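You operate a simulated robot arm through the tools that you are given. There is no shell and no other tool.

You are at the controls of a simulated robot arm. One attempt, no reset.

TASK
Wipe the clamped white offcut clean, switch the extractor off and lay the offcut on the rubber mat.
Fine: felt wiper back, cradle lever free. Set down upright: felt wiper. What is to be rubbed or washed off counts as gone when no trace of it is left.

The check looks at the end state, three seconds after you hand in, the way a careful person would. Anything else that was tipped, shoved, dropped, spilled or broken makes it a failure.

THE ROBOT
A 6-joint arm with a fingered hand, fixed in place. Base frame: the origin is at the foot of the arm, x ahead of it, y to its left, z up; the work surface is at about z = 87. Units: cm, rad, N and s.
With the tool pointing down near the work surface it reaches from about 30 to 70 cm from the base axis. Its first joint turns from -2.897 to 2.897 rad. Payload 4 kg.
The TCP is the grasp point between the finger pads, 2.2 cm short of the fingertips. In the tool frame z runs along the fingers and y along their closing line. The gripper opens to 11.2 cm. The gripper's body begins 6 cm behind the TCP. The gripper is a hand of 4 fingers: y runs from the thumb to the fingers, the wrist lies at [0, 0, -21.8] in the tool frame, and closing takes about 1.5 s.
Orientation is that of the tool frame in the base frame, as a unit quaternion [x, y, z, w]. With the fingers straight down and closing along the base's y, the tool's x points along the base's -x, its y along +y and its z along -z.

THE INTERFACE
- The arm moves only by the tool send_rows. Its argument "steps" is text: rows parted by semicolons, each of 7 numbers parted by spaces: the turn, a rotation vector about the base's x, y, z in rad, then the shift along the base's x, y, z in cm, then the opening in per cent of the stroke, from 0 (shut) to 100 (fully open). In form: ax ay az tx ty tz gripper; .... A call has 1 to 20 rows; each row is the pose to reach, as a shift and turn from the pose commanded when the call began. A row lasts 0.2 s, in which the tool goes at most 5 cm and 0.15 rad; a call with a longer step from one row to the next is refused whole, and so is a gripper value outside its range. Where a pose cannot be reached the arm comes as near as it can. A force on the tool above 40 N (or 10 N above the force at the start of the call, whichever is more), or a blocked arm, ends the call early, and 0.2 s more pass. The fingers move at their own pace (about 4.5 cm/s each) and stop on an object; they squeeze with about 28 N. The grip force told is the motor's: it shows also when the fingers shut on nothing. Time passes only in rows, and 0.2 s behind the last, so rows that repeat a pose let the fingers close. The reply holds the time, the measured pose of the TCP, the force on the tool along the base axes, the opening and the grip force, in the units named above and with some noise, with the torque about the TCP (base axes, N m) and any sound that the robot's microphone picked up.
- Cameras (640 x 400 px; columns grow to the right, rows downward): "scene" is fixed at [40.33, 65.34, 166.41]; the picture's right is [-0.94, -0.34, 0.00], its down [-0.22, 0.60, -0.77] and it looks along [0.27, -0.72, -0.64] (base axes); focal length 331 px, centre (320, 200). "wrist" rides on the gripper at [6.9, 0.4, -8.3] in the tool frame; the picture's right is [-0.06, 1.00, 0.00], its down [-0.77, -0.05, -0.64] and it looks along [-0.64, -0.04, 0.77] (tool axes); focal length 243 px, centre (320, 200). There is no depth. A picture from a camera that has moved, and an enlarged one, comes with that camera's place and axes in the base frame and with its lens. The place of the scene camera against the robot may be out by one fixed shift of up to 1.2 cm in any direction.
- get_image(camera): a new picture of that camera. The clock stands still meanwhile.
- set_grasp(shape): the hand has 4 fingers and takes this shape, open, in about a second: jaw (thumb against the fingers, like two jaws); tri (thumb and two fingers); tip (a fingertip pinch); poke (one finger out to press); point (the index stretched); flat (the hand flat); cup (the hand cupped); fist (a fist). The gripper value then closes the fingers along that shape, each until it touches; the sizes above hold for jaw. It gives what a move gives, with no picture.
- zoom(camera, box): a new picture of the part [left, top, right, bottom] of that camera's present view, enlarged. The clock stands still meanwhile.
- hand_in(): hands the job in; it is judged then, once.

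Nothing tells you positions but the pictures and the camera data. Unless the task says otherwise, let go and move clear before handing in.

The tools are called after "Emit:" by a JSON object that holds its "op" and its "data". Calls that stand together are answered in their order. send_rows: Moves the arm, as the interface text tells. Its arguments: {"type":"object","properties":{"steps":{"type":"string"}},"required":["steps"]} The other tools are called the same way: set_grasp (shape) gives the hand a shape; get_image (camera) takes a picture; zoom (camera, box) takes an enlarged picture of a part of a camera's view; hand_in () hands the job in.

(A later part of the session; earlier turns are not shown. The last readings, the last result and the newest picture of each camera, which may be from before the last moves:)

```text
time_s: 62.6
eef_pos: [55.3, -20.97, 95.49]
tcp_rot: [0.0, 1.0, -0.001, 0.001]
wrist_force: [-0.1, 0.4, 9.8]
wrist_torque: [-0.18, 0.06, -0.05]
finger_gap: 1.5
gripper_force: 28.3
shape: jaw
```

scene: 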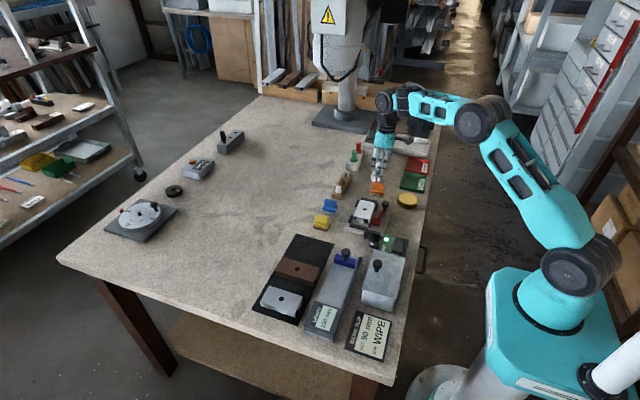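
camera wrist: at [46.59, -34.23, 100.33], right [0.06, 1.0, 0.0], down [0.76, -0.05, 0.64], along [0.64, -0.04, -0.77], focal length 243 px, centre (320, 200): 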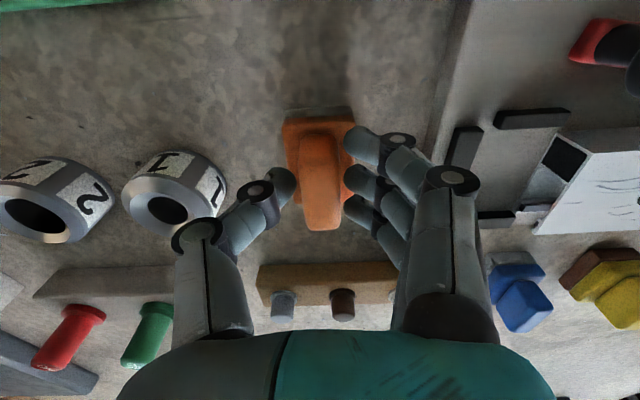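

Contact about 10 N; I back off a hair to ~5 N and stroke +y slowly, where the end bar backs the offcut.

Emit:
{"op": "send_rows", "data": {"steps": "0 0 0 0 0 0.06 0; 0 0 0 0 0.4 0.06 0; 0 0 0 0 0.8 0.06 0; 0 0 0 0 1.2 0.06 0; 0 0 0 0 1.6 0.06 0; 0 0 0 0 2.0 0.06 0; 0 0 0 0 2.4 0.06 0"}}

Emit:
{"op": "zoom", "data": {"camera": "scene", "box": [340, 180, 400, 234]}}

Emit:
{"op": "get_image", "data": {"camera": "wrist"}}

```text
time_s: 64.2
eef_pos: [55.14, -18.49, 95.3]
tcp_rot: [-0.001, 1.0, 0.0, 0.001]
wrist_force: [-0.5, -1.3, 2.5]
wrist_torque: [-0.1, -0.05, -0.04]
finger_gap: 1.52
gripper_force: 28.1
shape: jaw
```

```text
7.41 times, centred on (370, 207) of scene
camera zoom: at [40.33, 65.34, 166.41], right [-0.94, -0.34, 0.0], down [-0.22, 0.6, -0.77], along [0.27, -0.72, -0.64], focal length 2454 px, centre (-50, 148)
```

zoom: 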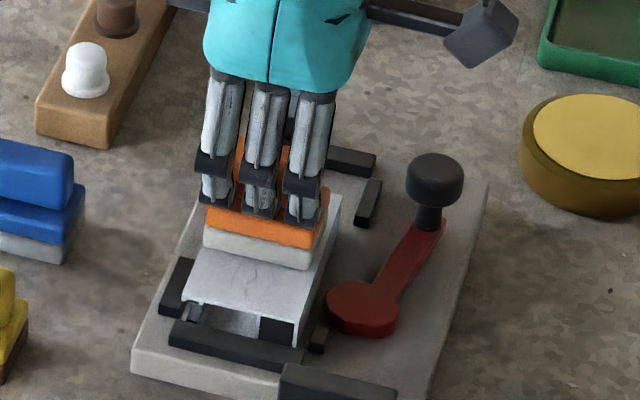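

```text
taken
camera wrist: at [48.25, -18.06, 103.77], right [0.06, 1.0, 0.0], down [0.77, -0.05, 0.64], along [0.64, -0.04, -0.77], focal length 243 px, centre (320, 200)
```

wrist: 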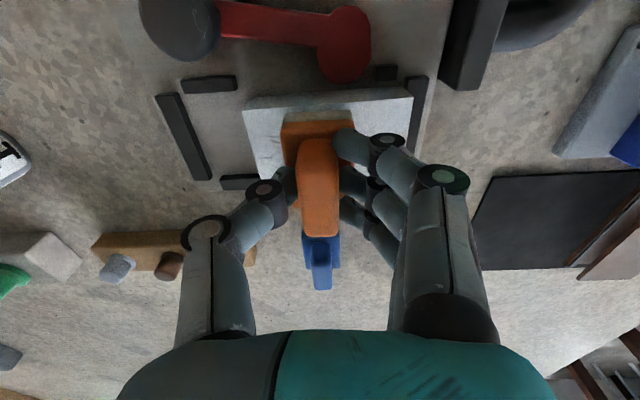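

The pad slid freely this time. I zoom on the part it has passed.

Emit:
{"op": "zoom", "data": {"camera": "wrist", "box": [230, 80, 350, 190]}}

Emit:
{"op": "send_rows", "data": {"steps": "0 0 0 0 0.4 -0.01 0; 0 0 0 0 0.8 -0.02 0; 0 0 0 0 1.2 -0.02 0; 0 0 0 0 1.6 -0.02 0; 0 0 0 0 2.0 -0.02 0; 0 0 0 0 2.4 -0.02 0; 0 0 0 0 2.8 -0.02 0; 0 0 0 0 3.2 -0.02 0; 0 0 0 0 3.4 -0.02 0"}}

Emit:
{"op": "zoom", "data": {"camera": "wrist", "box": [150, 60, 350, 190]}}

```text
3.64 times, centred on (290, 135) of wrist
camera zoom: at [48.25, -18.06, 103.77], right [0.06, 1.0, 0.0], down [0.77, -0.05, 0.64], along [0.64, -0.04, -0.77], focal length 882 px, centre (429, 436)
```

zoom: 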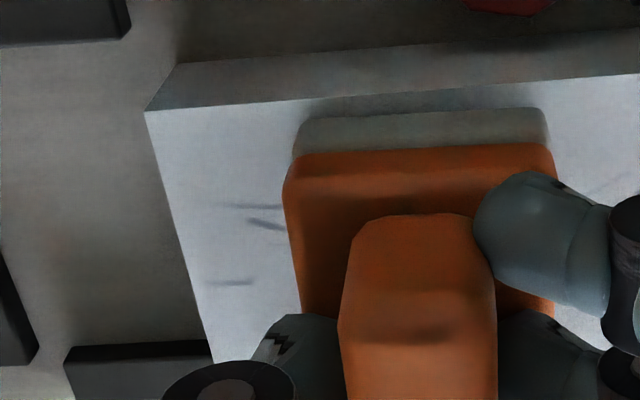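

```text
time_s: 66.2
eef_pos: [55.08, -15.11, 95.3]
tcp_rot: [0.0, 1.0, 0.0, 0.0]
wrist_force: [0.4, -3.8, 7.4]
wrist_torque: [-0.34, -0.01, 0.03]
finger_gap: 1.51
gripper_force: 27.5
shape: jaw
```

```text
3.08 times, centred on (250, 125) of wrist
camera zoom: at [48.21, -14.72, 103.74], right [0.06, 1.0, 0.0], down [0.76, -0.05, 0.64], along [0.64, -0.04, -0.77], focal length 746 px, centre (535, 431)
```

zoom: 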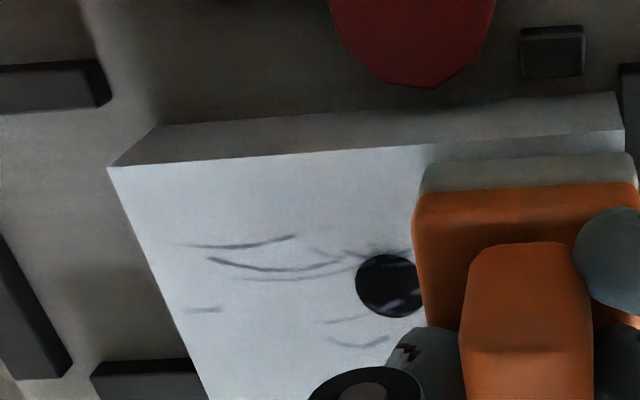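

Marks remain after a single light pass, so I'll do repeated firmer passes, always pressing toward the bar and lifting for the return.

Emit:
{"op": "send_rows", "data": {"steps": "0 0 0 0 0 0.6 0; 0 0 0 0 -3 0.8 0; 0 0 0 0 -5.8 0.6 0; 0 0 0 0 -5.8 0.1 0; 0 0 0 0 -5.8 -0.04 0; 0 0 0 0 -5.2 -0.04 0; 0 0 0 0 -4.6 -0.04 0; 0 0 0 0 -4 -0.04 0; 0 0 0 0 -3.4 -0.04 0; 0 0 0 0 -2.8 -0.04 0; 0 0 0 0 -2.2 -0.04 0; 0 0 0 0 -1.6 -0.04 0; 0 0 0 0 -1 -0.04 0; 0 0 0 0 -0.4 -0.04 0; 0 0 0 0 0 -0.04 0"}}

Emit:
{"op": "zoom", "data": {"camera": "wrist", "box": [150, 60, 350, 190]}}

```text
time_s: 69.4
eef_pos: [55.24, -15.21, 95.3]
tcp_rot: [0.0, 1.0, 0.0, 0.002]
wrist_force: [0.4, -3.9, 6.7]
wrist_torque: [-0.25, 0.02, 0.03]
finger_gap: 1.5
gripper_force: 28.0
shape: jaw
```

```text
3.08 times, centred on (250, 125) of wrist
camera zoom: at [48.27, -14.8, 103.74], right [0.06, 1.0, 0.0], down [0.76, -0.05, 0.64], along [0.64, -0.04, -0.77], focal length 746 px, centre (535, 431)
```

zoom: 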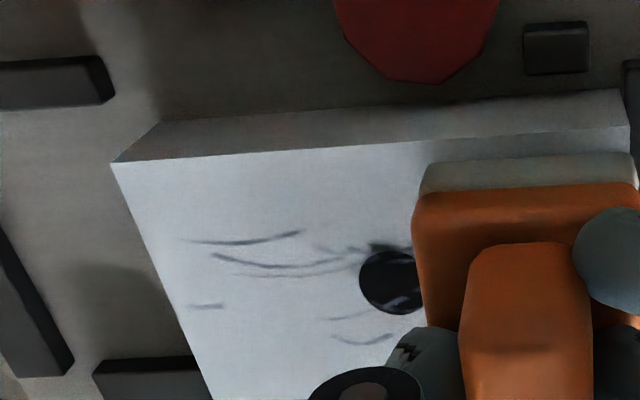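

There may be a slight fading. I'll continue with more passes and compare.

Emit:
{"op": "send_rows", "data": {"steps": "0 0 0 0 0 0.6 0; 0 0 0 0 -3 0.8 0; 0 0 0 0 -5.8 0.6 0; 0 0 0 0 -5.8 0.1 0; 0 0 0 0 -5.8 -0.05 0; 0 0 0 0 -5.2 -0.05 0; 0 0 0 0 -4.6 -0.05 0; 0 0 0 0 -4 -0.05 0; 0 0 0 0 -3.4 -0.05 0; 0 0 0 0 -2.8 -0.05 0; 0 0 0 0 -2.2 -0.05 0; 0 0 0 0 -1.6 -0.05 0; 0 0 0 0 -1 -0.05 0; 0 0 0 0 -0.4 -0.05 0; 0 0 0 0 0 -0.05 0"}}

Emit:
{"op": "send_rows", "data": {"steps": "0 0 0 0 0 0.6 0; 0 0 0 0 -3 0.8 0; 0 0 0 0 -5.8 0.6 0; 0 0 0 0 -5.8 0.1 0; 0 0 0 0 -5.8 -0.02 0; 0 0 0 0 -5.2 -0.02 0; 0 0 0 0 -4.6 -0.02 0; 0 0 0 0 -4 -0.02 0; 0 0 0 0 -3.4 -0.02 0; 0 0 0 0 -2.8 -0.02 0; 0 0 0 0 -2.2 -0.02 0; 0 0 0 0 -1.6 -0.02 0; 0 0 0 0 -1 -0.02 0; 0 0 0 0 -0.4 -0.02 0; 0 0 0 0 0 -0.02 0"}}

Emit:
{"op": "zoom", "data": {"camera": "wrist", "box": [150, 60, 350, 190]}}

```text
time_s: 72.6
eef_pos: [55.12, -15.15, 95.29]
tcp_rot: [-0.001, 1.0, 0.0, 0.0]
wrist_force: [1.4, -3.0, 11.9]
wrist_torque: [-0.3, -0.1, 0.06]
finger_gap: 1.54
gripper_force: 28.1
shape: jaw
```

```text
time_s: 75.8
eef_pos: [55.18, -15.09, 95.19]
tcp_rot: [0.0, 1.0, -0.001, 0.001]
wrist_force: [0.6, -2.4, 4.2]
wrist_torque: [-0.22, 0.0, 0.04]
finger_gap: 1.52
gripper_force: 27.8
shape: jaw
```

```text
3.08 times, centred on (250, 125) of wrist
camera zoom: at [48.25, -14.75, 103.69], right [0.06, 1.0, 0.0], down [0.76, -0.05, 0.64], along [0.64, -0.04, -0.77], focal length 746 px, centre (535, 431)
```

zoom: 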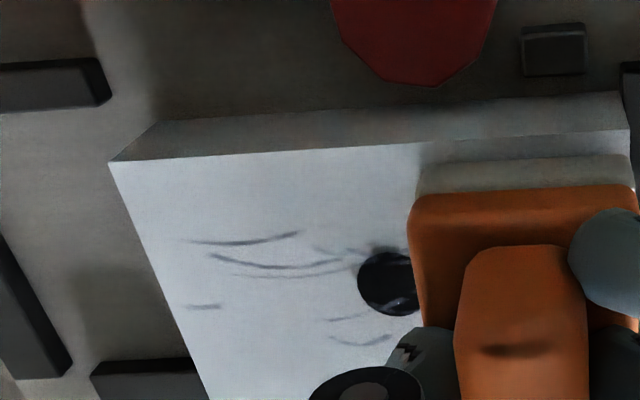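

I'll lift clear and compare with the same enlarged scene view as before.

Emit:
{"op": "send_rows", "data": {"steps": "0 0 0 0 0 1 0; 0 0 0 0 -4 3 0; 0 0 0 0 -8 5 0; 0 0 0 0 -12 5 0; 0 0 0 0 -12 5 0"}}

Emit:
{"op": "zoom", "data": {"camera": "scene", "box": [357, 202, 377, 216]}}

Emit:
{"op": "zoom", "data": {"camera": "wrist", "box": [370, 40, 550, 160]}}

```text
time_s: 77.0
eef_pos: [55.09, -27.06, 100.4]
tcp_rot: [0.001, 1.0, -0.002, 0.0]
wrist_force: [-0.2, -0.3, -0.8]
wrist_torque: [0.0, 0.03, -0.04]
finger_gap: 1.51
gripper_force: 28.1
shape: jaw
```

```text
16.00 times, centred on (367, 209) of scene
camera zoom: at [40.33, 65.34, 166.41], right [-0.94, -0.34, 0.0], down [-0.22, 0.6, -0.77], along [0.27, -0.72, -0.64], focal length 5301 px, centre (-432, 56)
```

zoom: 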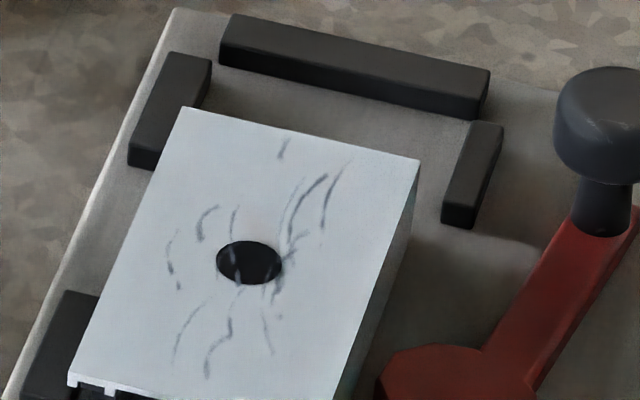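

```text
3.33 times, centred on (460, 100) of wrist
camera zoom: at [48.17, -26.69, 108.72], right [0.06, 1.0, 0.0], down [0.76, -0.05, 0.64], along [0.64, -0.04, -0.77], focal length 809 px, centre (-147, 533)
```

zoom: 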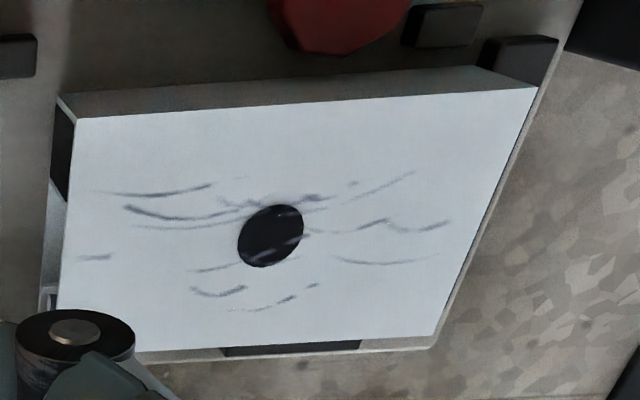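

The marks look a touch lighter, so rubbing works but slowly. I'll test whether a pressed return stroke keeps the offcut in place, which would speed things up.

Emit:
{"op": "send_rows", "data": {"steps": "0 0 0 0 4 0 0; 0 0 0 0 8 -1 0; 0 0 0 0 12 -3 0; 0 0 0 0 12 -4.8 0; 0 0 0 0 12 -5.04 0; 0 0 0 0 11 -5.04 0; 0 0 0 0 10 -5.04 0; 0 0 0 0 9 -5.04 0; 0 0 0 0 8 -5.04 0; 0 0 0 0 7 -5.04 0; 0 0 0 0 6.2 -5.04 0"}}

Emit:
{"op": "zoom", "data": {"camera": "scene", "box": [340, 190, 410, 234]}}

```text
time_s: 79.4
eef_pos: [55.22, -20.86, 95.33]
tcp_rot: [-0.001, 1.0, -0.001, 0.002]
wrist_force: [0.3, 6.9, 17.0]
wrist_torque: [0.0, 0.08, -0.05]
finger_gap: 1.5
gripper_force: 27.5
shape: jaw
```

```text
9.09 times, centred on (375, 212) of scene
camera zoom: at [40.33, 65.34, 166.41], right [-0.94, -0.34, 0.0], down [-0.22, 0.6, -0.77], along [0.27, -0.72, -0.64], focal length 3012 px, centre (-180, 91)
```

zoom: 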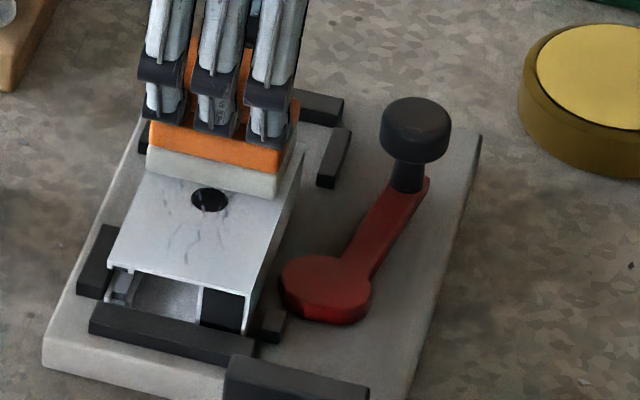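

The offcut shifted under 0.5 cm on the return, so strokes both ways slide properly. I'll scrub back and forth over its whole length.

Emit:
{"op": "send_rows", "data": {"steps": "0 0 0 0 1.9 0.02 0; 0 0 0 0 3.8 0.01 0; 0 0 0 0 5.8 0 0; 0 0 0 0 3.8 0 0; 0 0 0 0 1.9 0.01 0; 0 0 0 0 0 0.02 0; 0 0 0 0 1.9 0.02 0; 0 0 0 0 3.8 0.01 0; 0 0 0 0 5.8 0 0; 0 0 0 0 3.8 0 0; 0 0 0 0 1.9 0.01 0; 0 0 0 0 0 0.02 0; 0 0 0 0 1.9 0.02 0; 0 0 0 0 3.8 0.01 0; 0 0 0 0 5.8 0 0; 0 0 0 0 3.8 0 0; 0 0 0 0 1.9 0.01 0; 0 0 0 0 0 0.02 0"}}

Emit:
{"op": "zoom", "data": {"camera": "scene", "box": [340, 190, 410, 234]}}

```text
time_s: 82.0
eef_pos: [55.2, -20.09, 95.3]
tcp_rot: [-0.007, 1.0, 0.002, 0.0]
wrist_force: [-3.1, 12.2, 11.0]
wrist_torque: [0.49, 0.07, -0.01]
finger_gap: 1.57
gripper_force: 27.6
shape: jaw
stopped in row 13: the force on the tool passed its limit at 44 N (the readings are from after the stop); the commanded pose is now the measured one
```

```text
9.09 times, centred on (375, 212) of scene
camera zoom: at [40.33, 65.34, 166.41], right [-0.94, -0.34, 0.0], down [-0.22, 0.6, -0.77], along [0.27, -0.72, -0.64], focal length 3012 px, centre (-180, 91)
```

zoom: 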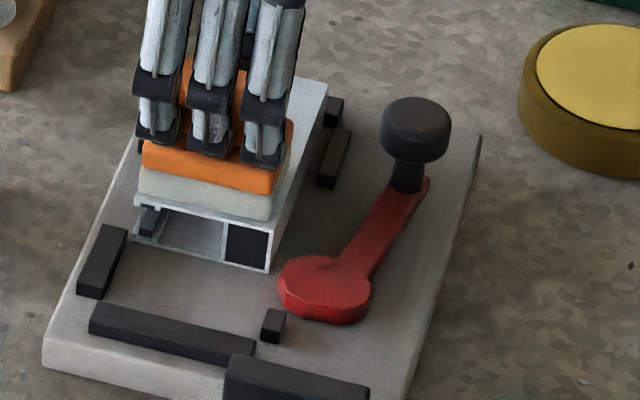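

The fast strokes carried the offcut toward the −y bar and the force limit tripped. I lift off and inspect.

Emit:
{"op": "send_rows", "data": {"steps": "0 0 0 0 0 0.5 0; 0 0 0 0 0 2 0; 0 0 0 -2 4 5 0; 0 0 0 -4 8 8 0; 0 0 0 -5 10 8 0; 0 0 0 -5 10 8 0"}}

Emit:
{"op": "get_image", "data": {"camera": "wrist"}}

Emit:
{"op": "zoom", "data": {"camera": "scene", "box": [340, 180, 410, 234]}}

```text
refused: row 3 steps farther than a row can; nothing moved
```

```text
taken
camera wrist: at [48.25, -19.78, 103.72], right [0.05, 1.0, 0.0], down [0.76, -0.04, 0.64], along [0.64, -0.03, -0.77], focal length 243 px, centre (320, 200)
```

wrist: 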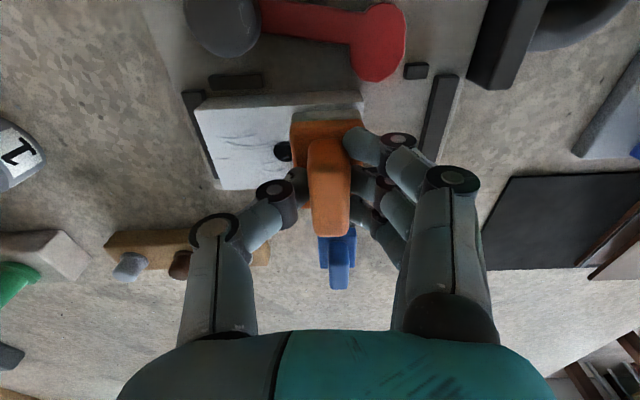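

```text
7.41 times, centred on (375, 207) of scene
camera zoom: at [40.33, 65.34, 166.41], right [-0.94, -0.34, 0.0], down [-0.22, 0.6, -0.77], along [0.27, -0.72, -0.64], focal length 2454 px, centre (-87, 148)
```

zoom: 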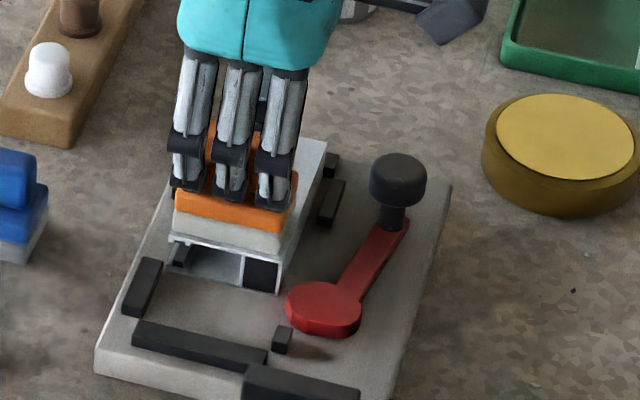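

Emit:
{"op": "send_rows", "data": {"steps": "0 0 0 0 0 0.5 0; 0 0 0 0 0 2 0; 0 0 0 -1 2 4.5 0; 0 0 0 -2 4.5 7 0; 0 0 0 -3.5 8 8 0; 0 0 0 -5 10 8 0; 0 0 0 -5 10 8 0"}}

Emit:
{"op": "get_image", "data": {"camera": "wrist"}}

Emit:
{"op": "zoom", "data": {"camera": "scene", "box": [345, 185, 401, 230]}}

```text
time_s: 83.6
eef_pos: [50.21, -10.27, 103.5]
tcp_rot: [-0.005, 1.0, 0.001, 0.001]
wrist_force: [0.3, -0.3, -1.4]
wrist_torque: [0.01, 0.0, -0.02]
finger_gap: 1.44
gripper_force: 27.7
shape: jaw
```

```text
taken
camera wrist: at [43.15, -9.89, 111.72], right [0.06, 1.0, 0.0], down [0.76, -0.04, 0.64], along [0.64, -0.03, -0.77], focal length 243 px, centre (320, 200)
```

wrist: 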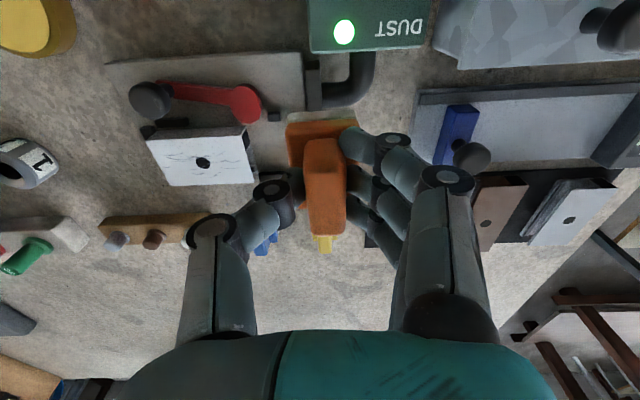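

```text
8.89 times, centred on (373, 208) of scene
camera zoom: at [40.33, 65.34, 166.41], right [-0.94, -0.34, 0.0], down [-0.22, 0.6, -0.77], along [0.27, -0.72, -0.64], focal length 2945 px, centre (-151, 133)
```

zoom: 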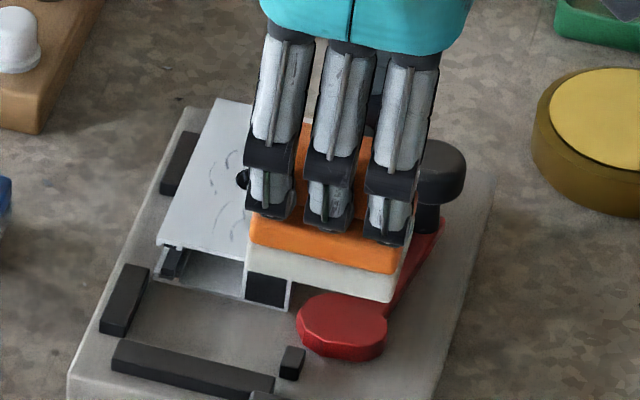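

Emit:
{"op": "zoom", "data": {"camera": "wrist", "box": [100, 50, 320, 200]}}

Emit:
{"op": "zoom", "data": {"camera": "wrist", "box": [130, 110, 270, 200]}}

```text
2.67 times, centred on (210, 125) of wrist
camera zoom: at [43.15, -9.89, 111.72], right [0.06, 1.0, 0.0], down [0.76, -0.04, 0.64], along [0.64, -0.03, -0.77], focal length 647 px, centre (613, 400)
```

zoom: 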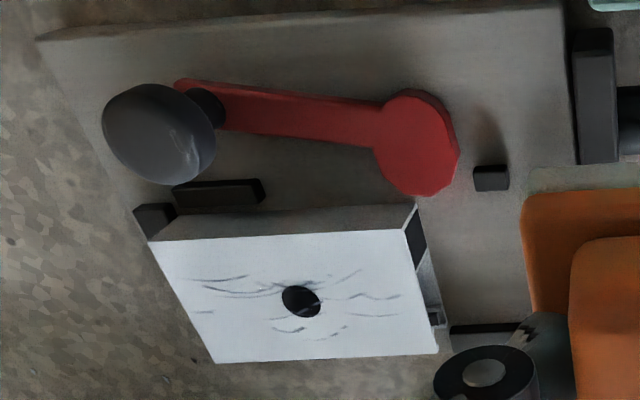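

```text
4.44 times, centred on (200, 155) of wrist
camera zoom: at [43.15, -9.89, 111.72], right [0.06, 1.0, 0.0], down [0.76, -0.04, 0.64], along [0.64, -0.03, -0.77], focal length 1078 px, centre (853, 400)
```

zoom: 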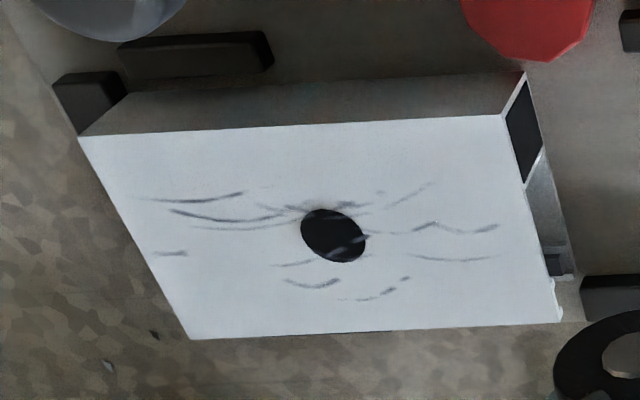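

The offcut is flat against the −y bar, with marks basically unchanged after real sliding, so something else is missing: either the hold or the tool. I'll put the wiper back, then inspect the pads closely and test the lever's other end.

Emit:
{"op": "send_rows", "data": {"steps": "0 0 -0.01 0.6 -4 0 0; 0 0 -0.01 1.2 -8.2 0 0; 0 0 -0.01 1.8 -12.4 0 0; 0 0 -0.01 2.4 -16.6 0 0; 0 0 -0.01 3 -20.8 -1 0; 0 0 -0.01 3.38 -24.43 -3 0; 0 0 -0.01 3.38 -24.43 -6 0; 0 0 -0.01 3.38 -24.43 -9 0; 0 0 -0.01 3.38 -24.43 -11 0; 0 0 -0.01 3.38 -24.43 -11.5 0; 0 0 -0.01 3.38 -24.43 -11.5 0"}}

Emit:
{"op": "get_image", "data": {"camera": "wrist"}}

```text
time_s: 86.0
eef_pos: [53.49, -34.62, 91.83]
tcp_rot: [0.001, 1.0, 0.001, 0.001]
wrist_force: [0.6, 0.4, -0.6]
wrist_torque: [0.0, -0.02, 0.01]
finger_gap: 1.43
gripper_force: 28.2
shape: jaw
```

```text
taken
camera wrist: at [46.56, -34.19, 100.12], right [0.07, 1.0, 0.0], down [0.76, -0.05, 0.64], along [0.64, -0.04, -0.77], focal length 243 px, centre (320, 200)
```

wrist: 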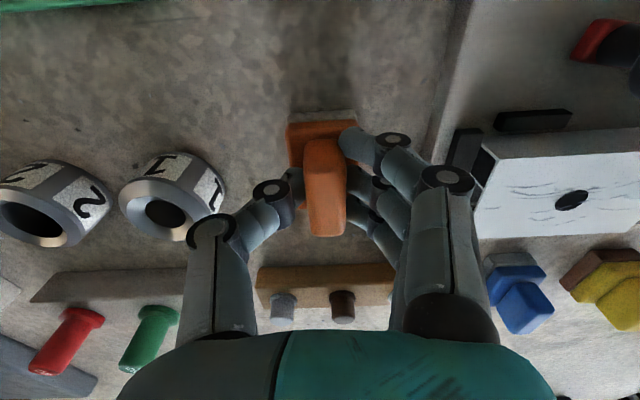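

Emit:
{"op": "send_rows", "data": {"steps": "0 0 0 0 0 -0.1 0; 0 0 0 0 0 -0.2 0; 0 0 0 0 0 -0.3 0; 0 0 0 0 0 -0.3 0"}}

```text
time_s: 87.0
eef_pos: [53.64, -34.62, 91.7]
tcp_rot: [0.001, 1.0, 0.001, 0.002]
wrist_force: [-3.4, 0.5, 13.5]
wrist_torque: [0.25, 0.08, 0.03]
finger_gap: 1.49
gripper_force: 27.8
shape: jaw
```

Emit:
{"op": "send_rows", "data": {"steps": "0 0 0 0 0 0.12 0; 0 0 0 0 0 0.12 10; 0 0 0 0 0 0.12 20; 0 0 0 0 0 0.12 35; 0 0 0 0 0 0.12 45; 0 0 0 0 0 0.12 45; 0 0 0 0 0 2 45; 0 0 0 0 0 5 45; 0 0 0 0 0 9.5 45; 0 0 0 0 0 9.5 45"}}

Emit:
{"op": "zoom", "data": {"camera": "wrist", "box": [280, 50, 370, 150]}}

Emit:
{"op": "zoom", "data": {"camera": "scene", "box": [345, 165, 405, 230]}}

```text
time_s: 89.2
eef_pos: [53.55, -34.68, 101.19]
tcp_rot: [0.001, 1.0, 0.001, 0.0]
wrist_force: [-0.6, -0.6, -0.4]
wrist_torque: [-0.01, 0.0, 0.01]
finger_gap: 4.98
gripper_force: 0.1
shape: jaw
```

```text
4.00 times, centred on (325, 100) of wrist
camera zoom: at [46.57, -34.32, 109.56], right [0.07, 1.0, 0.0], down [0.76, -0.05, 0.64], along [0.64, -0.04, -0.77], focal length 970 px, centre (300, 600)
```

zoom: 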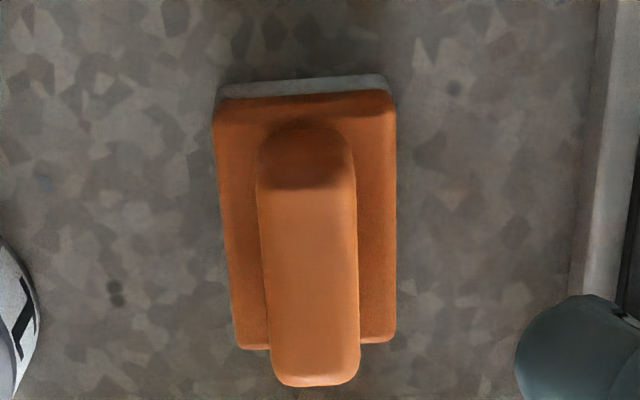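

```text
6.15 times, centred on (375, 198) of scene
camera zoom: at [40.33, 65.34, 166.41], right [-0.94, -0.34, 0.0], down [-0.22, 0.6, -0.77], along [0.27, -0.72, -0.64], focal length 2039 px, centre (-18, 215)
```

zoom: 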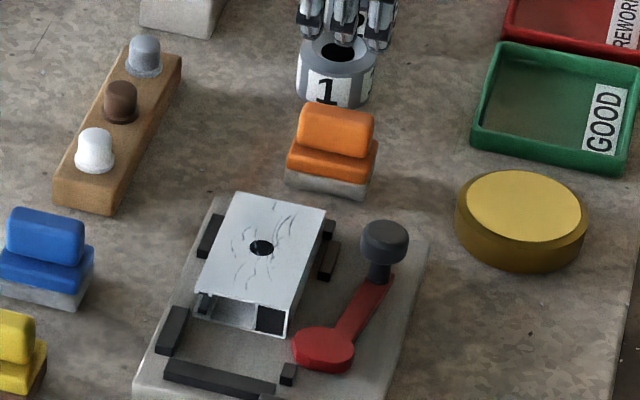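

The wiper is home and upright. Now I turn the hand a quarter-turn near the blue and yellow tools so the camera sees their lit pad sides up close.

Emit:
{"op": "send_rows", "data": {"steps": "0 0 -0.14 1 2.2 0.5 70; 0 0 -0.28 2 4.4 1 90; 0 0 -0.42 3 6.6 1 100; 0 0 -0.56 4 8.8 1 100; 0 0 -0.7 5 11 1 100; 0 0 -0.84 6 13.2 1 100; 0 0 -0.98 7 15.4 1 100; 0 0 -1.12 8 17.6 1 100; 0 0 -1.26 9 19.8 1 100; 0 0 -1.4 10 22 1 100; 0 0 -1.54 10.4 22.5 1 100; 0 0 -1.57 10.4 22.5 1 100; 0 0 -1.57 10.4 22.5 1 100"}}

Emit:
{"op": "get_image", "data": {"camera": "wrist"}}

```text
time_s: 92.0
eef_pos: [64.1, -12.2, 102.0]
tcp_rot: [0.708, 0.706, 0.0, 0.002]
wrist_force: [-0.2, 0.2, -0.2]
wrist_torque: [0.01, 0.01, -0.01]
finger_gap: 11.2
gripper_force: 0.0
shape: jaw
```

```text
taken
camera wrist: at [64.44, -5.32, 110.38], right [1.0, -0.07, 0.0], down [-0.05, -0.76, 0.64], along [-0.04, -0.64, -0.77], focal length 243 px, centre (320, 200)
```

wrist: 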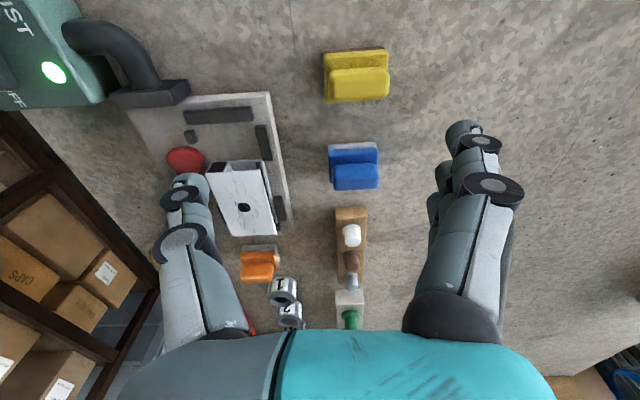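

Emit:
{"op": "zoom", "data": {"camera": "wrist", "box": [315, 135, 395, 195]}}

Emit:
{"op": "zoom", "data": {"camera": "wrist", "box": [315, 38, 400, 105]}}

Emit:
{"op": "zoom", "data": {"camera": "wrist", "box": [230, 235, 290, 285]}}

Emit:
{"op": "zoom", "data": {"camera": "wrist", "box": [120, 85, 300, 245]}}

Emit:
{"op": "zoom", "data": {"camera": "wrist", "box": [325, 140, 380, 160]}}

```text
6.67 times, centred on (355, 165) of wrist
camera zoom: at [64.44, -5.32, 110.38], right [1.0, -0.07, 0.0], down [-0.05, -0.76, 0.64], along [-0.04, -0.64, -0.77], focal length 1618 px, centre (87, 433)
```

zoom: 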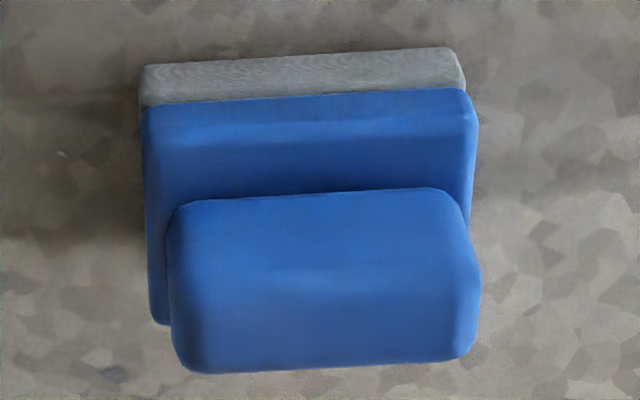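

```text
5.97 times, centred on (358, 72) of wrist
camera zoom: at [64.44, -5.32, 110.38], right [1.0, -0.07, 0.0], down [-0.05, -0.76, 0.64], along [-0.04, -0.64, -0.77], focal length 1448 px, centre (96, 967)
```

zoom: 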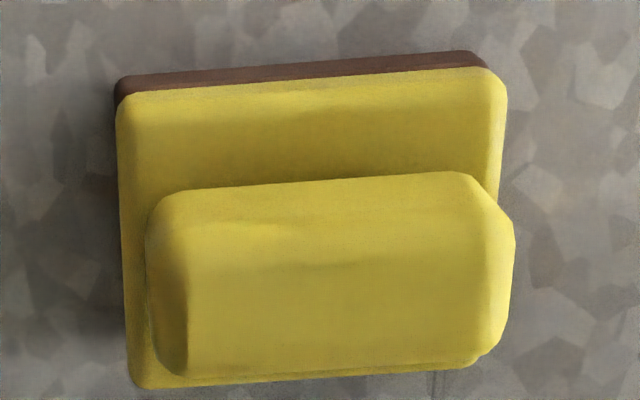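

```text
8.00 times, centred on (260, 260) of wrist
camera zoom: at [64.44, -5.32, 110.38], right [1.0, -0.07, 0.0], down [-0.05, -0.76, 0.64], along [-0.04, -0.64, -0.77], focal length 1941 px, centre (800, -280)
```

zoom: 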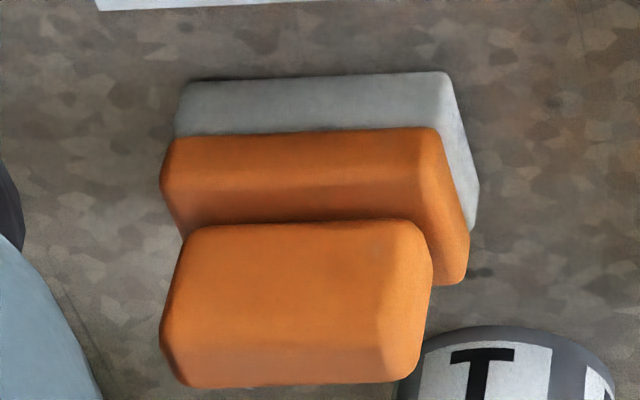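

```text
2.50 times, centred on (210, 165) of wrist
camera zoom: at [64.44, -5.32, 110.38], right [1.0, -0.07, 0.0], down [-0.05, -0.76, 0.64], along [-0.04, -0.64, -0.77], focal length 606 px, centre (595, 288)
```

zoom: 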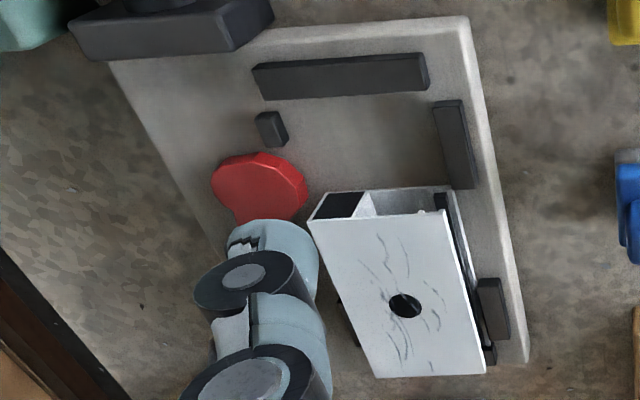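

```text
11.64 times, centred on (352, 150) of wrist
camera zoom: at [64.44, -5.32, 110.38], right [1.0, -0.07, 0.0], down [-0.05, -0.76, 0.64], along [-0.04, -0.64, -0.77], focal length 2823 px, centre (-58, 782)
```

zoom: 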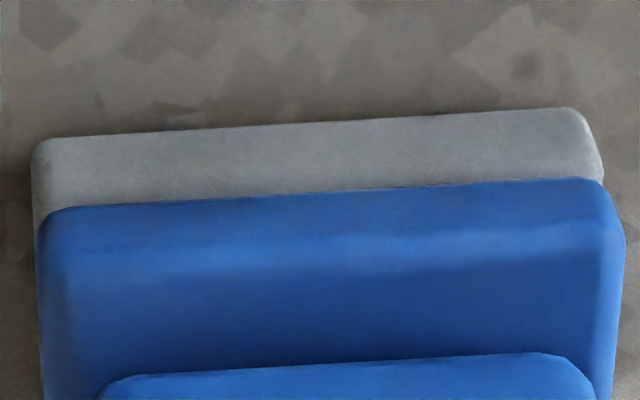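

Emit:
{"op": "zoom", "data": {"camera": "scene", "box": [340, 190, 410, 234]}}

Emit:
{"op": "zoom", "data": {"camera": "scene", "box": [358, 196, 378, 210]}}

Emit:
{"op": "zoom", "data": {"camera": "wrist", "box": [200, 155, 280, 240]}}

```text
9.09 times, centred on (375, 212) of scene
camera zoom: at [40.33, 65.34, 166.41], right [-0.94, -0.34, 0.0], down [-0.22, 0.6, -0.77], along [0.27, -0.72, -0.64], focal length 3012 px, centre (-180, 91)
```

zoom: 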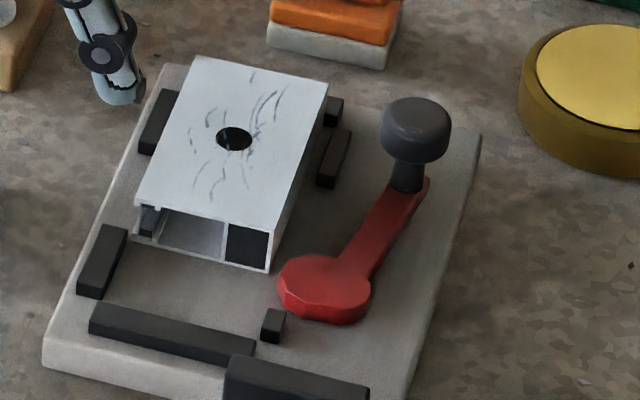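

```text
16.00 times, centred on (368, 203) of scene
camera zoom: at [40.33, 65.34, 166.41], right [-0.94, -0.34, 0.0], down [-0.22, 0.6, -0.77], along [0.27, -0.72, -0.64], focal length 5301 px, centre (-448, 152)
```

zoom: 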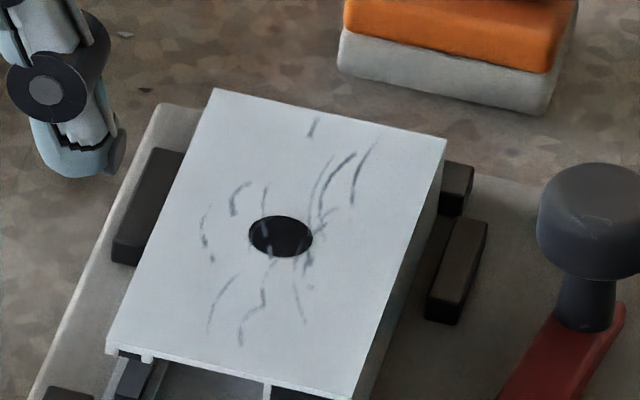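

```text
4.71 times, centred on (240, 198) of wrist
camera zoom: at [64.44, -5.32, 110.38], right [1.0, -0.07, 0.0], down [-0.05, -0.76, 0.64], along [-0.04, -0.64, -0.77], focal length 1142 px, centre (696, 212)
```

zoom: 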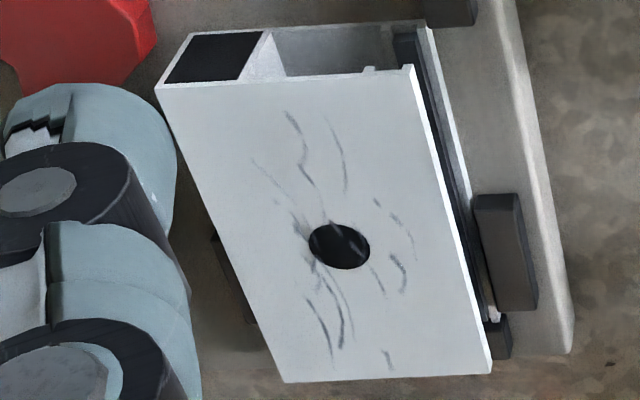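

Emit:
{"op": "zoom", "data": {"camera": "wrist", "box": [243, 238, 279, 260]}}

Emit:
{"op": "zoom", "data": {"camera": "wrist", "box": [335, 135, 371, 157]}}

Emit:
{"op": "zoom", "data": {"camera": "wrist", "box": [335, 40, 371, 62]}}

```text
16.00 times, centred on (261, 249) of wrist
camera zoom: at [64.44, -5.32, 110.38], right [1.0, -0.07, 0.0], down [-0.05, -0.76, 0.64], along [-0.04, -0.64, -0.77], focal length 3882 px, centre (1264, -584)
```

zoom: 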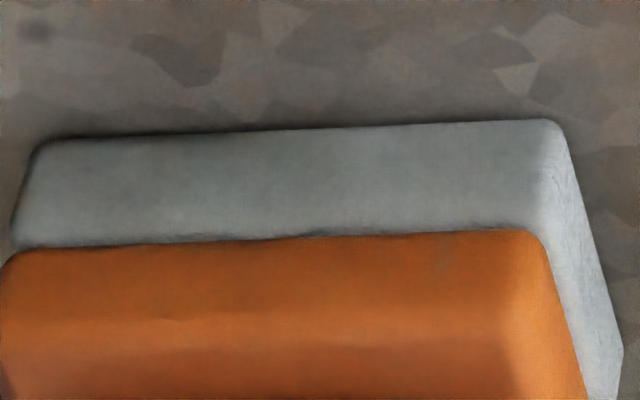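

```text
16.00 times, centred on (353, 146) of wrist
camera zoom: at [64.44, -5.32, 110.38], right [1.0, -0.07, 0.0], down [-0.05, -0.76, 0.64], along [-0.04, -0.64, -0.77], focal length 3882 px, centre (-208, 1064)
```

zoom: 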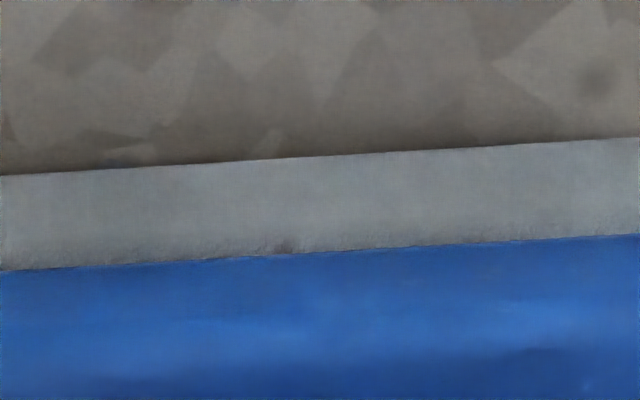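

```text
16.00 times, centred on (353, 51) of wrist
camera zoom: at [64.44, -5.32, 110.38], right [1.0, -0.07, 0.0], down [-0.05, -0.76, 0.64], along [-0.04, -0.64, -0.77], focal length 3882 px, centre (-208, 2584)
```

zoom: 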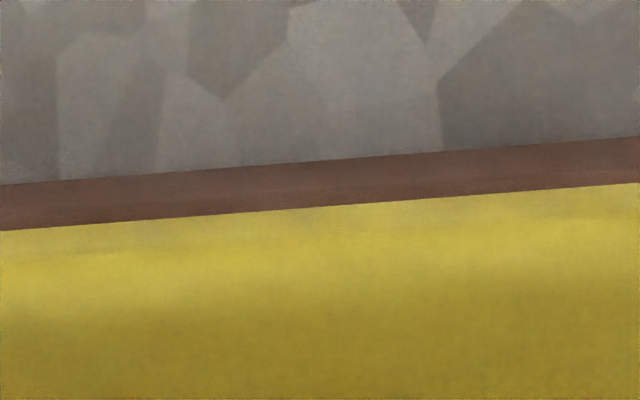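

Pad looks alone don't settle it, and the cam isn't gripping at this lever end, so I'll test the lever's other end. I move back over the knob with the hand squared up.

Emit:
{"op": "send_rows", "data": {"steps": "0 0 0.14 -1.4 -1 0 80; 0 0 0.28 -2.8 -2 0 60; 0 0 0.42 -4.2 -3 0 45; 0 0 0.56 -5.6 -4 0 40; 0 0 0.7 -7 -5 0 40; 0 0 0.84 -8.4 -6 0 40; 0 0 0.98 -9.8 -7 0 40; 0 0 1.12 -11.2 -8 0 40; 0 0 1.26 -12.6 -9 0 40; 0 0 1.4 -14 -10 0 40; 0 0 1.54 -15.4 -11 0 40; 0 0 1.57 -15.65 -11.25 -1 40; 0 0 1.57 -15.65 -11.25 -1 40"}}

Emit:
{"op": "get_image", "data": {"camera": "wrist"}}

```text
time_s: 94.8
eef_pos: [48.39, -23.35, 100.93]
tcp_rot: [0.001, 1.0, 0.001, 0.001]
wrist_force: [0.8, 0.0, 0.9]
wrist_torque: [0.02, -0.02, -0.02]
finger_gap: 4.55
gripper_force: 0.1
shape: jaw
```

```text
taken
camera wrist: at [41.35, -23.01, 109.32], right [0.06, 1.0, 0.0], down [0.76, -0.05, 0.64], along [0.64, -0.04, -0.77], focal length 243 px, centre (320, 200)
```

wrist: 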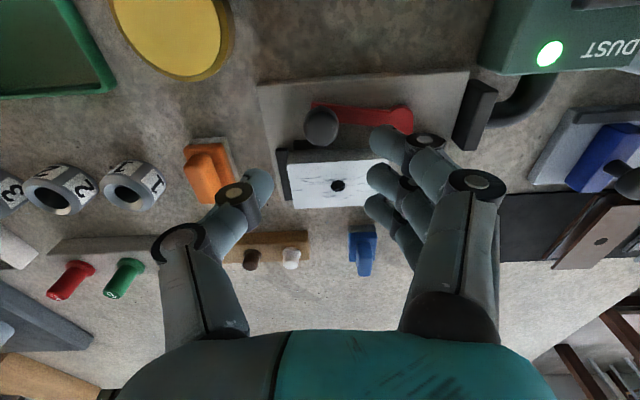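

Emit:
{"op": "send_rows", "data": {"steps": "0 0 0 -0.1 -0.05 -3 40; 0 0 0 -0.1 -0.05 -6 40; 0 0 0 -0.1 -0.05 -7.8 40; 0 0 0 -0.1 -0.05 -8.4 40; 0 0 0 -0.1 -0.05 -8.4 25; 0 0 0 -0.1 -0.05 -8.4 14; 0 0 0 -0.1 -0.05 -8.4 12; 0 0 0 -0.1 -0.05 -8.4 12"}}

```text
time_s: 96.6
eef_pos: [48.12, -23.6, 92.43]
tcp_rot: [0.002, 1.0, 0.001, -0.001]
wrist_force: [0.0, -4.5, -8.9]
wrist_torque: [0.03, 0.06, 0.0]
finger_gap: 0.28
gripper_force: 22.0
shape: jaw
```

Neck gripped. I swing the lever along its arc toward the far end, turning the hand with it.

Emit:
{"op": "send_rows", "data": {"steps": "0 0 -0.05 -0.3 0.08 0 10; 0 0 -0.105 -0.66 0.2 0 10; 0 0 -0.175 -1.07 0.37 0 10; 0 0 -0.244 -1.49 0.57 0 10; 0 0 -0.314 -1.88 0.8 0 10; 0 0 -0.384 -2.27 1.06 0 10; 0 0 -0.454 -2.62 1.34 0 10; 0 0 -0.524 -2.97 1.64 0 10; 0 0 -0.594 -3.28 1.97 0 10; 0 0 -0.663 -3.58 2.32 0 10; 0 0 -0.733 -3.84 2.69 0 10; 0 0 -0.803 -4.09 3.08 0 10; 0 0 -0.803 -4.09 3.08 0 10"}}

Emit:
{"op": "zoom", "data": {"camera": "scene", "box": [340, 190, 410, 234]}}

```text
time_s: 99.4
eef_pos: [44.24, -20.55, 92.55]
tcp_rot: [0.392, 0.92, 0.001, 0.001]
wrist_force: [-0.4, -0.2, -1.3]
wrist_torque: [-0.03, 0.04, -0.01]
finger_gap: 1.16
gripper_force: 0.0
shape: jaw
```

```text
9.09 times, centred on (375, 212) of scene
camera zoom: at [40.33, 65.34, 166.41], right [-0.94, -0.34, 0.0], down [-0.22, 0.6, -0.77], along [0.27, -0.72, -0.64], focal length 3012 px, centre (-180, 91)
```

zoom: 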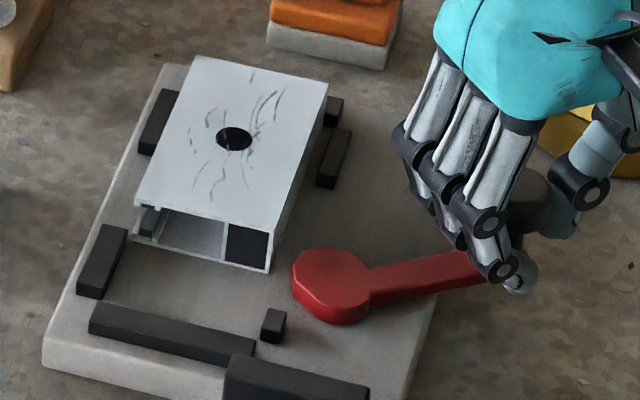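

Emit:
{"op": "send_rows", "data": {"steps": "0 0 -0.07 -0.2 0.4 0 10; 0 0 -0.14 -0.4 0.82 0 10; 0 0 -0.21 -0.54 1.25 0 10; 0 0 -0.28 -0.68 1.69 0 10; 0 0 -0.35 -0.76 2.13 0 10; 0 0 -0.42 -0.84 2.59 0 10; 0 0 -0.49 -0.86 3.04 0 10; 0 0 -0.56 -0.87 3.5 0 10; 0 0 -0.56 -0.87 3.5 0 10"}}

Emit:
{"op": "zoom", "data": {"camera": "scene", "box": [340, 190, 410, 234]}}

```text
time_s: 101.4
eef_pos: [43.3, -16.84, 92.54]
tcp_rot: [0.631, 0.776, 0.0, 0.001]
wrist_force: [-3.5, -0.3, -0.7]
wrist_torque: [0.0, -0.01, -0.03]
finger_gap: 1.2
gripper_force: 0.0
shape: jaw
```

```text
9.09 times, centred on (375, 212) of scene
camera zoom: at [40.33, 65.34, 166.41], right [-0.94, -0.34, 0.0], down [-0.22, 0.6, -0.77], along [0.27, -0.72, -0.64], focal length 3012 px, centre (-180, 91)
```

zoom: 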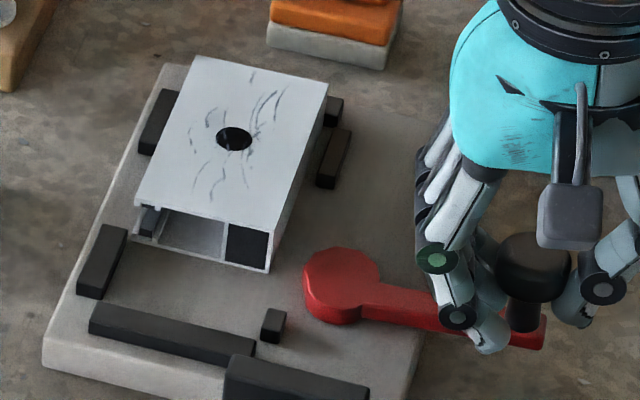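

The cam retracts all the way through this swing, so the −x direction is "free" and the start position is "clamped". The hold likely broke when the offcut was tugged off its nominal seat. With the lever free, I'll release the knob and re-seat the offcut at its original position before re-clamping.

Emit:
{"op": "send_rows", "data": {"steps": "0 0 0 0 0 -0.05 20; 0 0 0 0 0 -0.05 35; 0 0 0 0 0 -0.05 45; 0 0 0 0 0 -0.05 45; 0 0 0 0 0 2 45; 0 0 0 0 0 5 50; 0 0 0 0 0 9 60; 0 0 -0.1 4 -1.5 9 70; 0 0 -0.208 8 -3 9 70; 0 0 -0.208 11.7 -4.2 9 70; 0 0 -0.208 11.7 -4.2 9 70"}}

Emit:
{"op": "get_image", "data": {"camera": "wrist"}}

Emit:
{"op": "zoom", "data": {"camera": "scene", "box": [330, 170, 420, 240]}}

```text
time_s: 103.8
eef_pos: [54.76, -20.93, 101.45]
tcp_rot: [0.708, 0.706, 0.0, 0.0]
wrist_force: [0.6, -0.1, -0.2]
wrist_torque: [0.01, 0.01, -0.01]
finger_gap: 7.81
gripper_force: 0.1
shape: jaw
```

```text
taken
camera wrist: at [55.23, -14.12, 109.82], right [1.0, -0.07, 0.0], down [-0.05, -0.76, 0.64], along [-0.04, -0.64, -0.77], focal length 243 px, centre (320, 200)
```

wrist: 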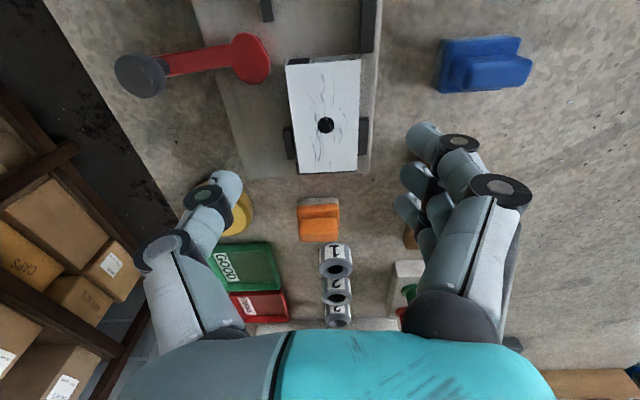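

```text
5.71 times, centred on (375, 205) of scene
camera zoom: at [40.33, 65.34, 166.41], right [-0.94, -0.34, 0.0], down [-0.22, 0.6, -0.77], along [0.27, -0.72, -0.64], focal length 1893 px, centre (6, 171)
```

zoom: 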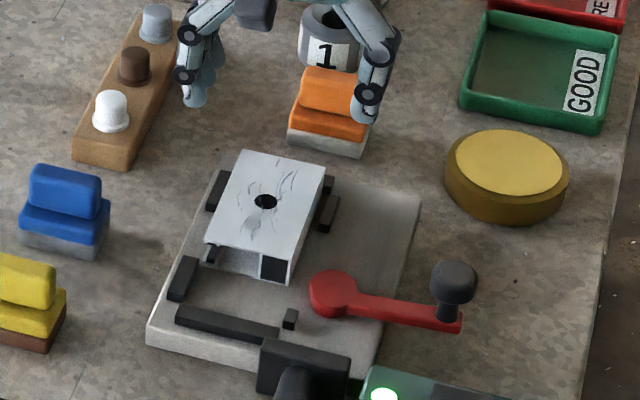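

Emit:
{"op": "zoom", "data": {"camera": "wrist", "box": [250, 20, 420, 190]}}

```text
2.35 times, centred on (335, 105) of wrist
camera zoom: at [55.23, -14.12, 109.82], right [1.0, -0.07, 0.0], down [-0.05, -0.76, 0.64], along [-0.04, -0.64, -0.77], focal length 571 px, centre (285, 424)
```

zoom: 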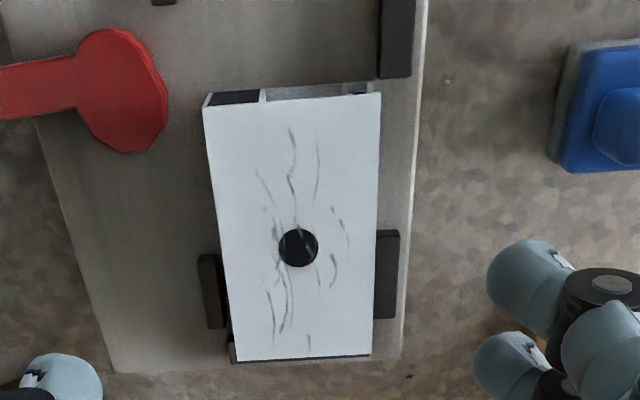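

From this view the offcut sits flat in the channel (x 52.5–57.9, y -26.7 to -17.7), touching the far stops. I'll pinch it lightly across its width, fingertips just above the stop blocks, and slide it +2.1 cm back to its original place.

Emit:
{"op": "send_rows", "data": {"steps": "0 0 0 0.25 -0.5 -3 70; 0 0 0 0.25 -0.5 -6 70; 0 0 0 0.25 -0.5 -8 70; 0 0 0 0.25 -0.5 -9 70; 0 0 0 0.25 -0.5 -9.3 70; 0 0 0 0.25 -0.5 -9.3 70"}}

Emit:
{"op": "get_image", "data": {"camera": "wrist"}}

Emit:
{"op": "zoom", "data": {"camera": "scene", "box": [340, 170, 420, 235]}}

```text
time_s: 105.2
eef_pos: [55.33, -21.46, 92.18]
tcp_rot: [0.707, 0.707, -0.001, 0.001]
wrist_force: [0.1, -0.2, -0.5]
wrist_torque: [-0.02, -0.01, 0.03]
finger_gap: 7.83
gripper_force: 0.0
shape: jaw
```

```text
taken
camera wrist: at [55.67, -14.62, 100.56], right [1.0, -0.07, 0.0], down [-0.05, -0.76, 0.64], along [-0.04, -0.64, -0.77], focal length 243 px, centre (320, 200)
```

wrist: 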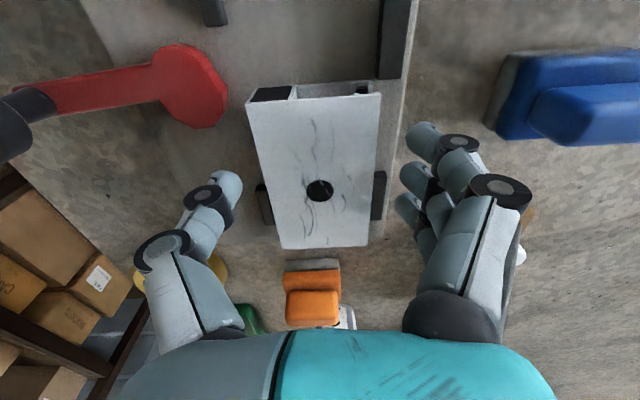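

```text
6.15 times, centred on (380, 202) of scene
camera zoom: at [40.33, 65.34, 166.41], right [-0.94, -0.34, 0.0], down [-0.22, 0.6, -0.77], along [0.27, -0.72, -0.64], focal length 2039 px, centre (-49, 185)
```

zoom: 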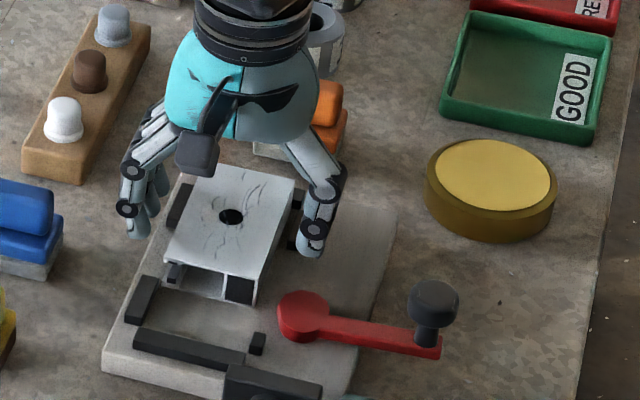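

Emit:
{"op": "send_rows", "data": {"steps": "0 0 0 0 0 0 60; 0 0 0 0 0 0 52; 0 0 0 0 0 0 46; 0 0 0 0 0 0 42; 0 0 0 0 0 0 42; 0 0 0 0 0 0 42"}}

Emit:
{"op": "get_image", "data": {"camera": "wrist"}}

```text
time_s: 106.6
eef_pos: [55.38, -21.5, 92.21]
tcp_rot: [0.707, 0.707, -0.001, 0.001]
wrist_force: [1.0, -0.6, 1.8]
wrist_torque: [-0.05, 0.07, 0.02]
finger_gap: 4.68
gripper_force: 28.2
shape: jaw
```

```text
taken
camera wrist: at [55.68, -14.62, 100.59], right [1.0, -0.07, 0.0], down [-0.05, -0.76, 0.64], along [-0.04, -0.64, -0.77], focal length 243 px, centre (320, 200)
```

wrist: 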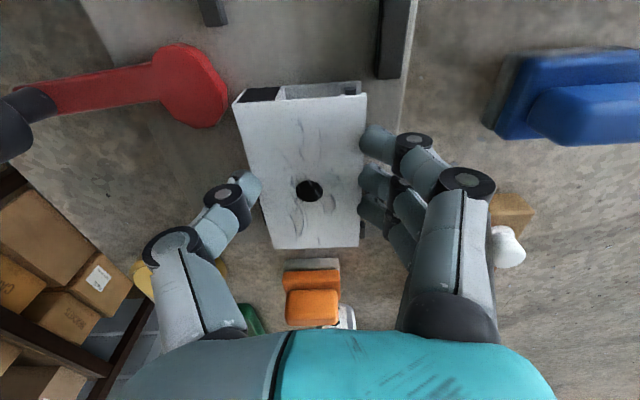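

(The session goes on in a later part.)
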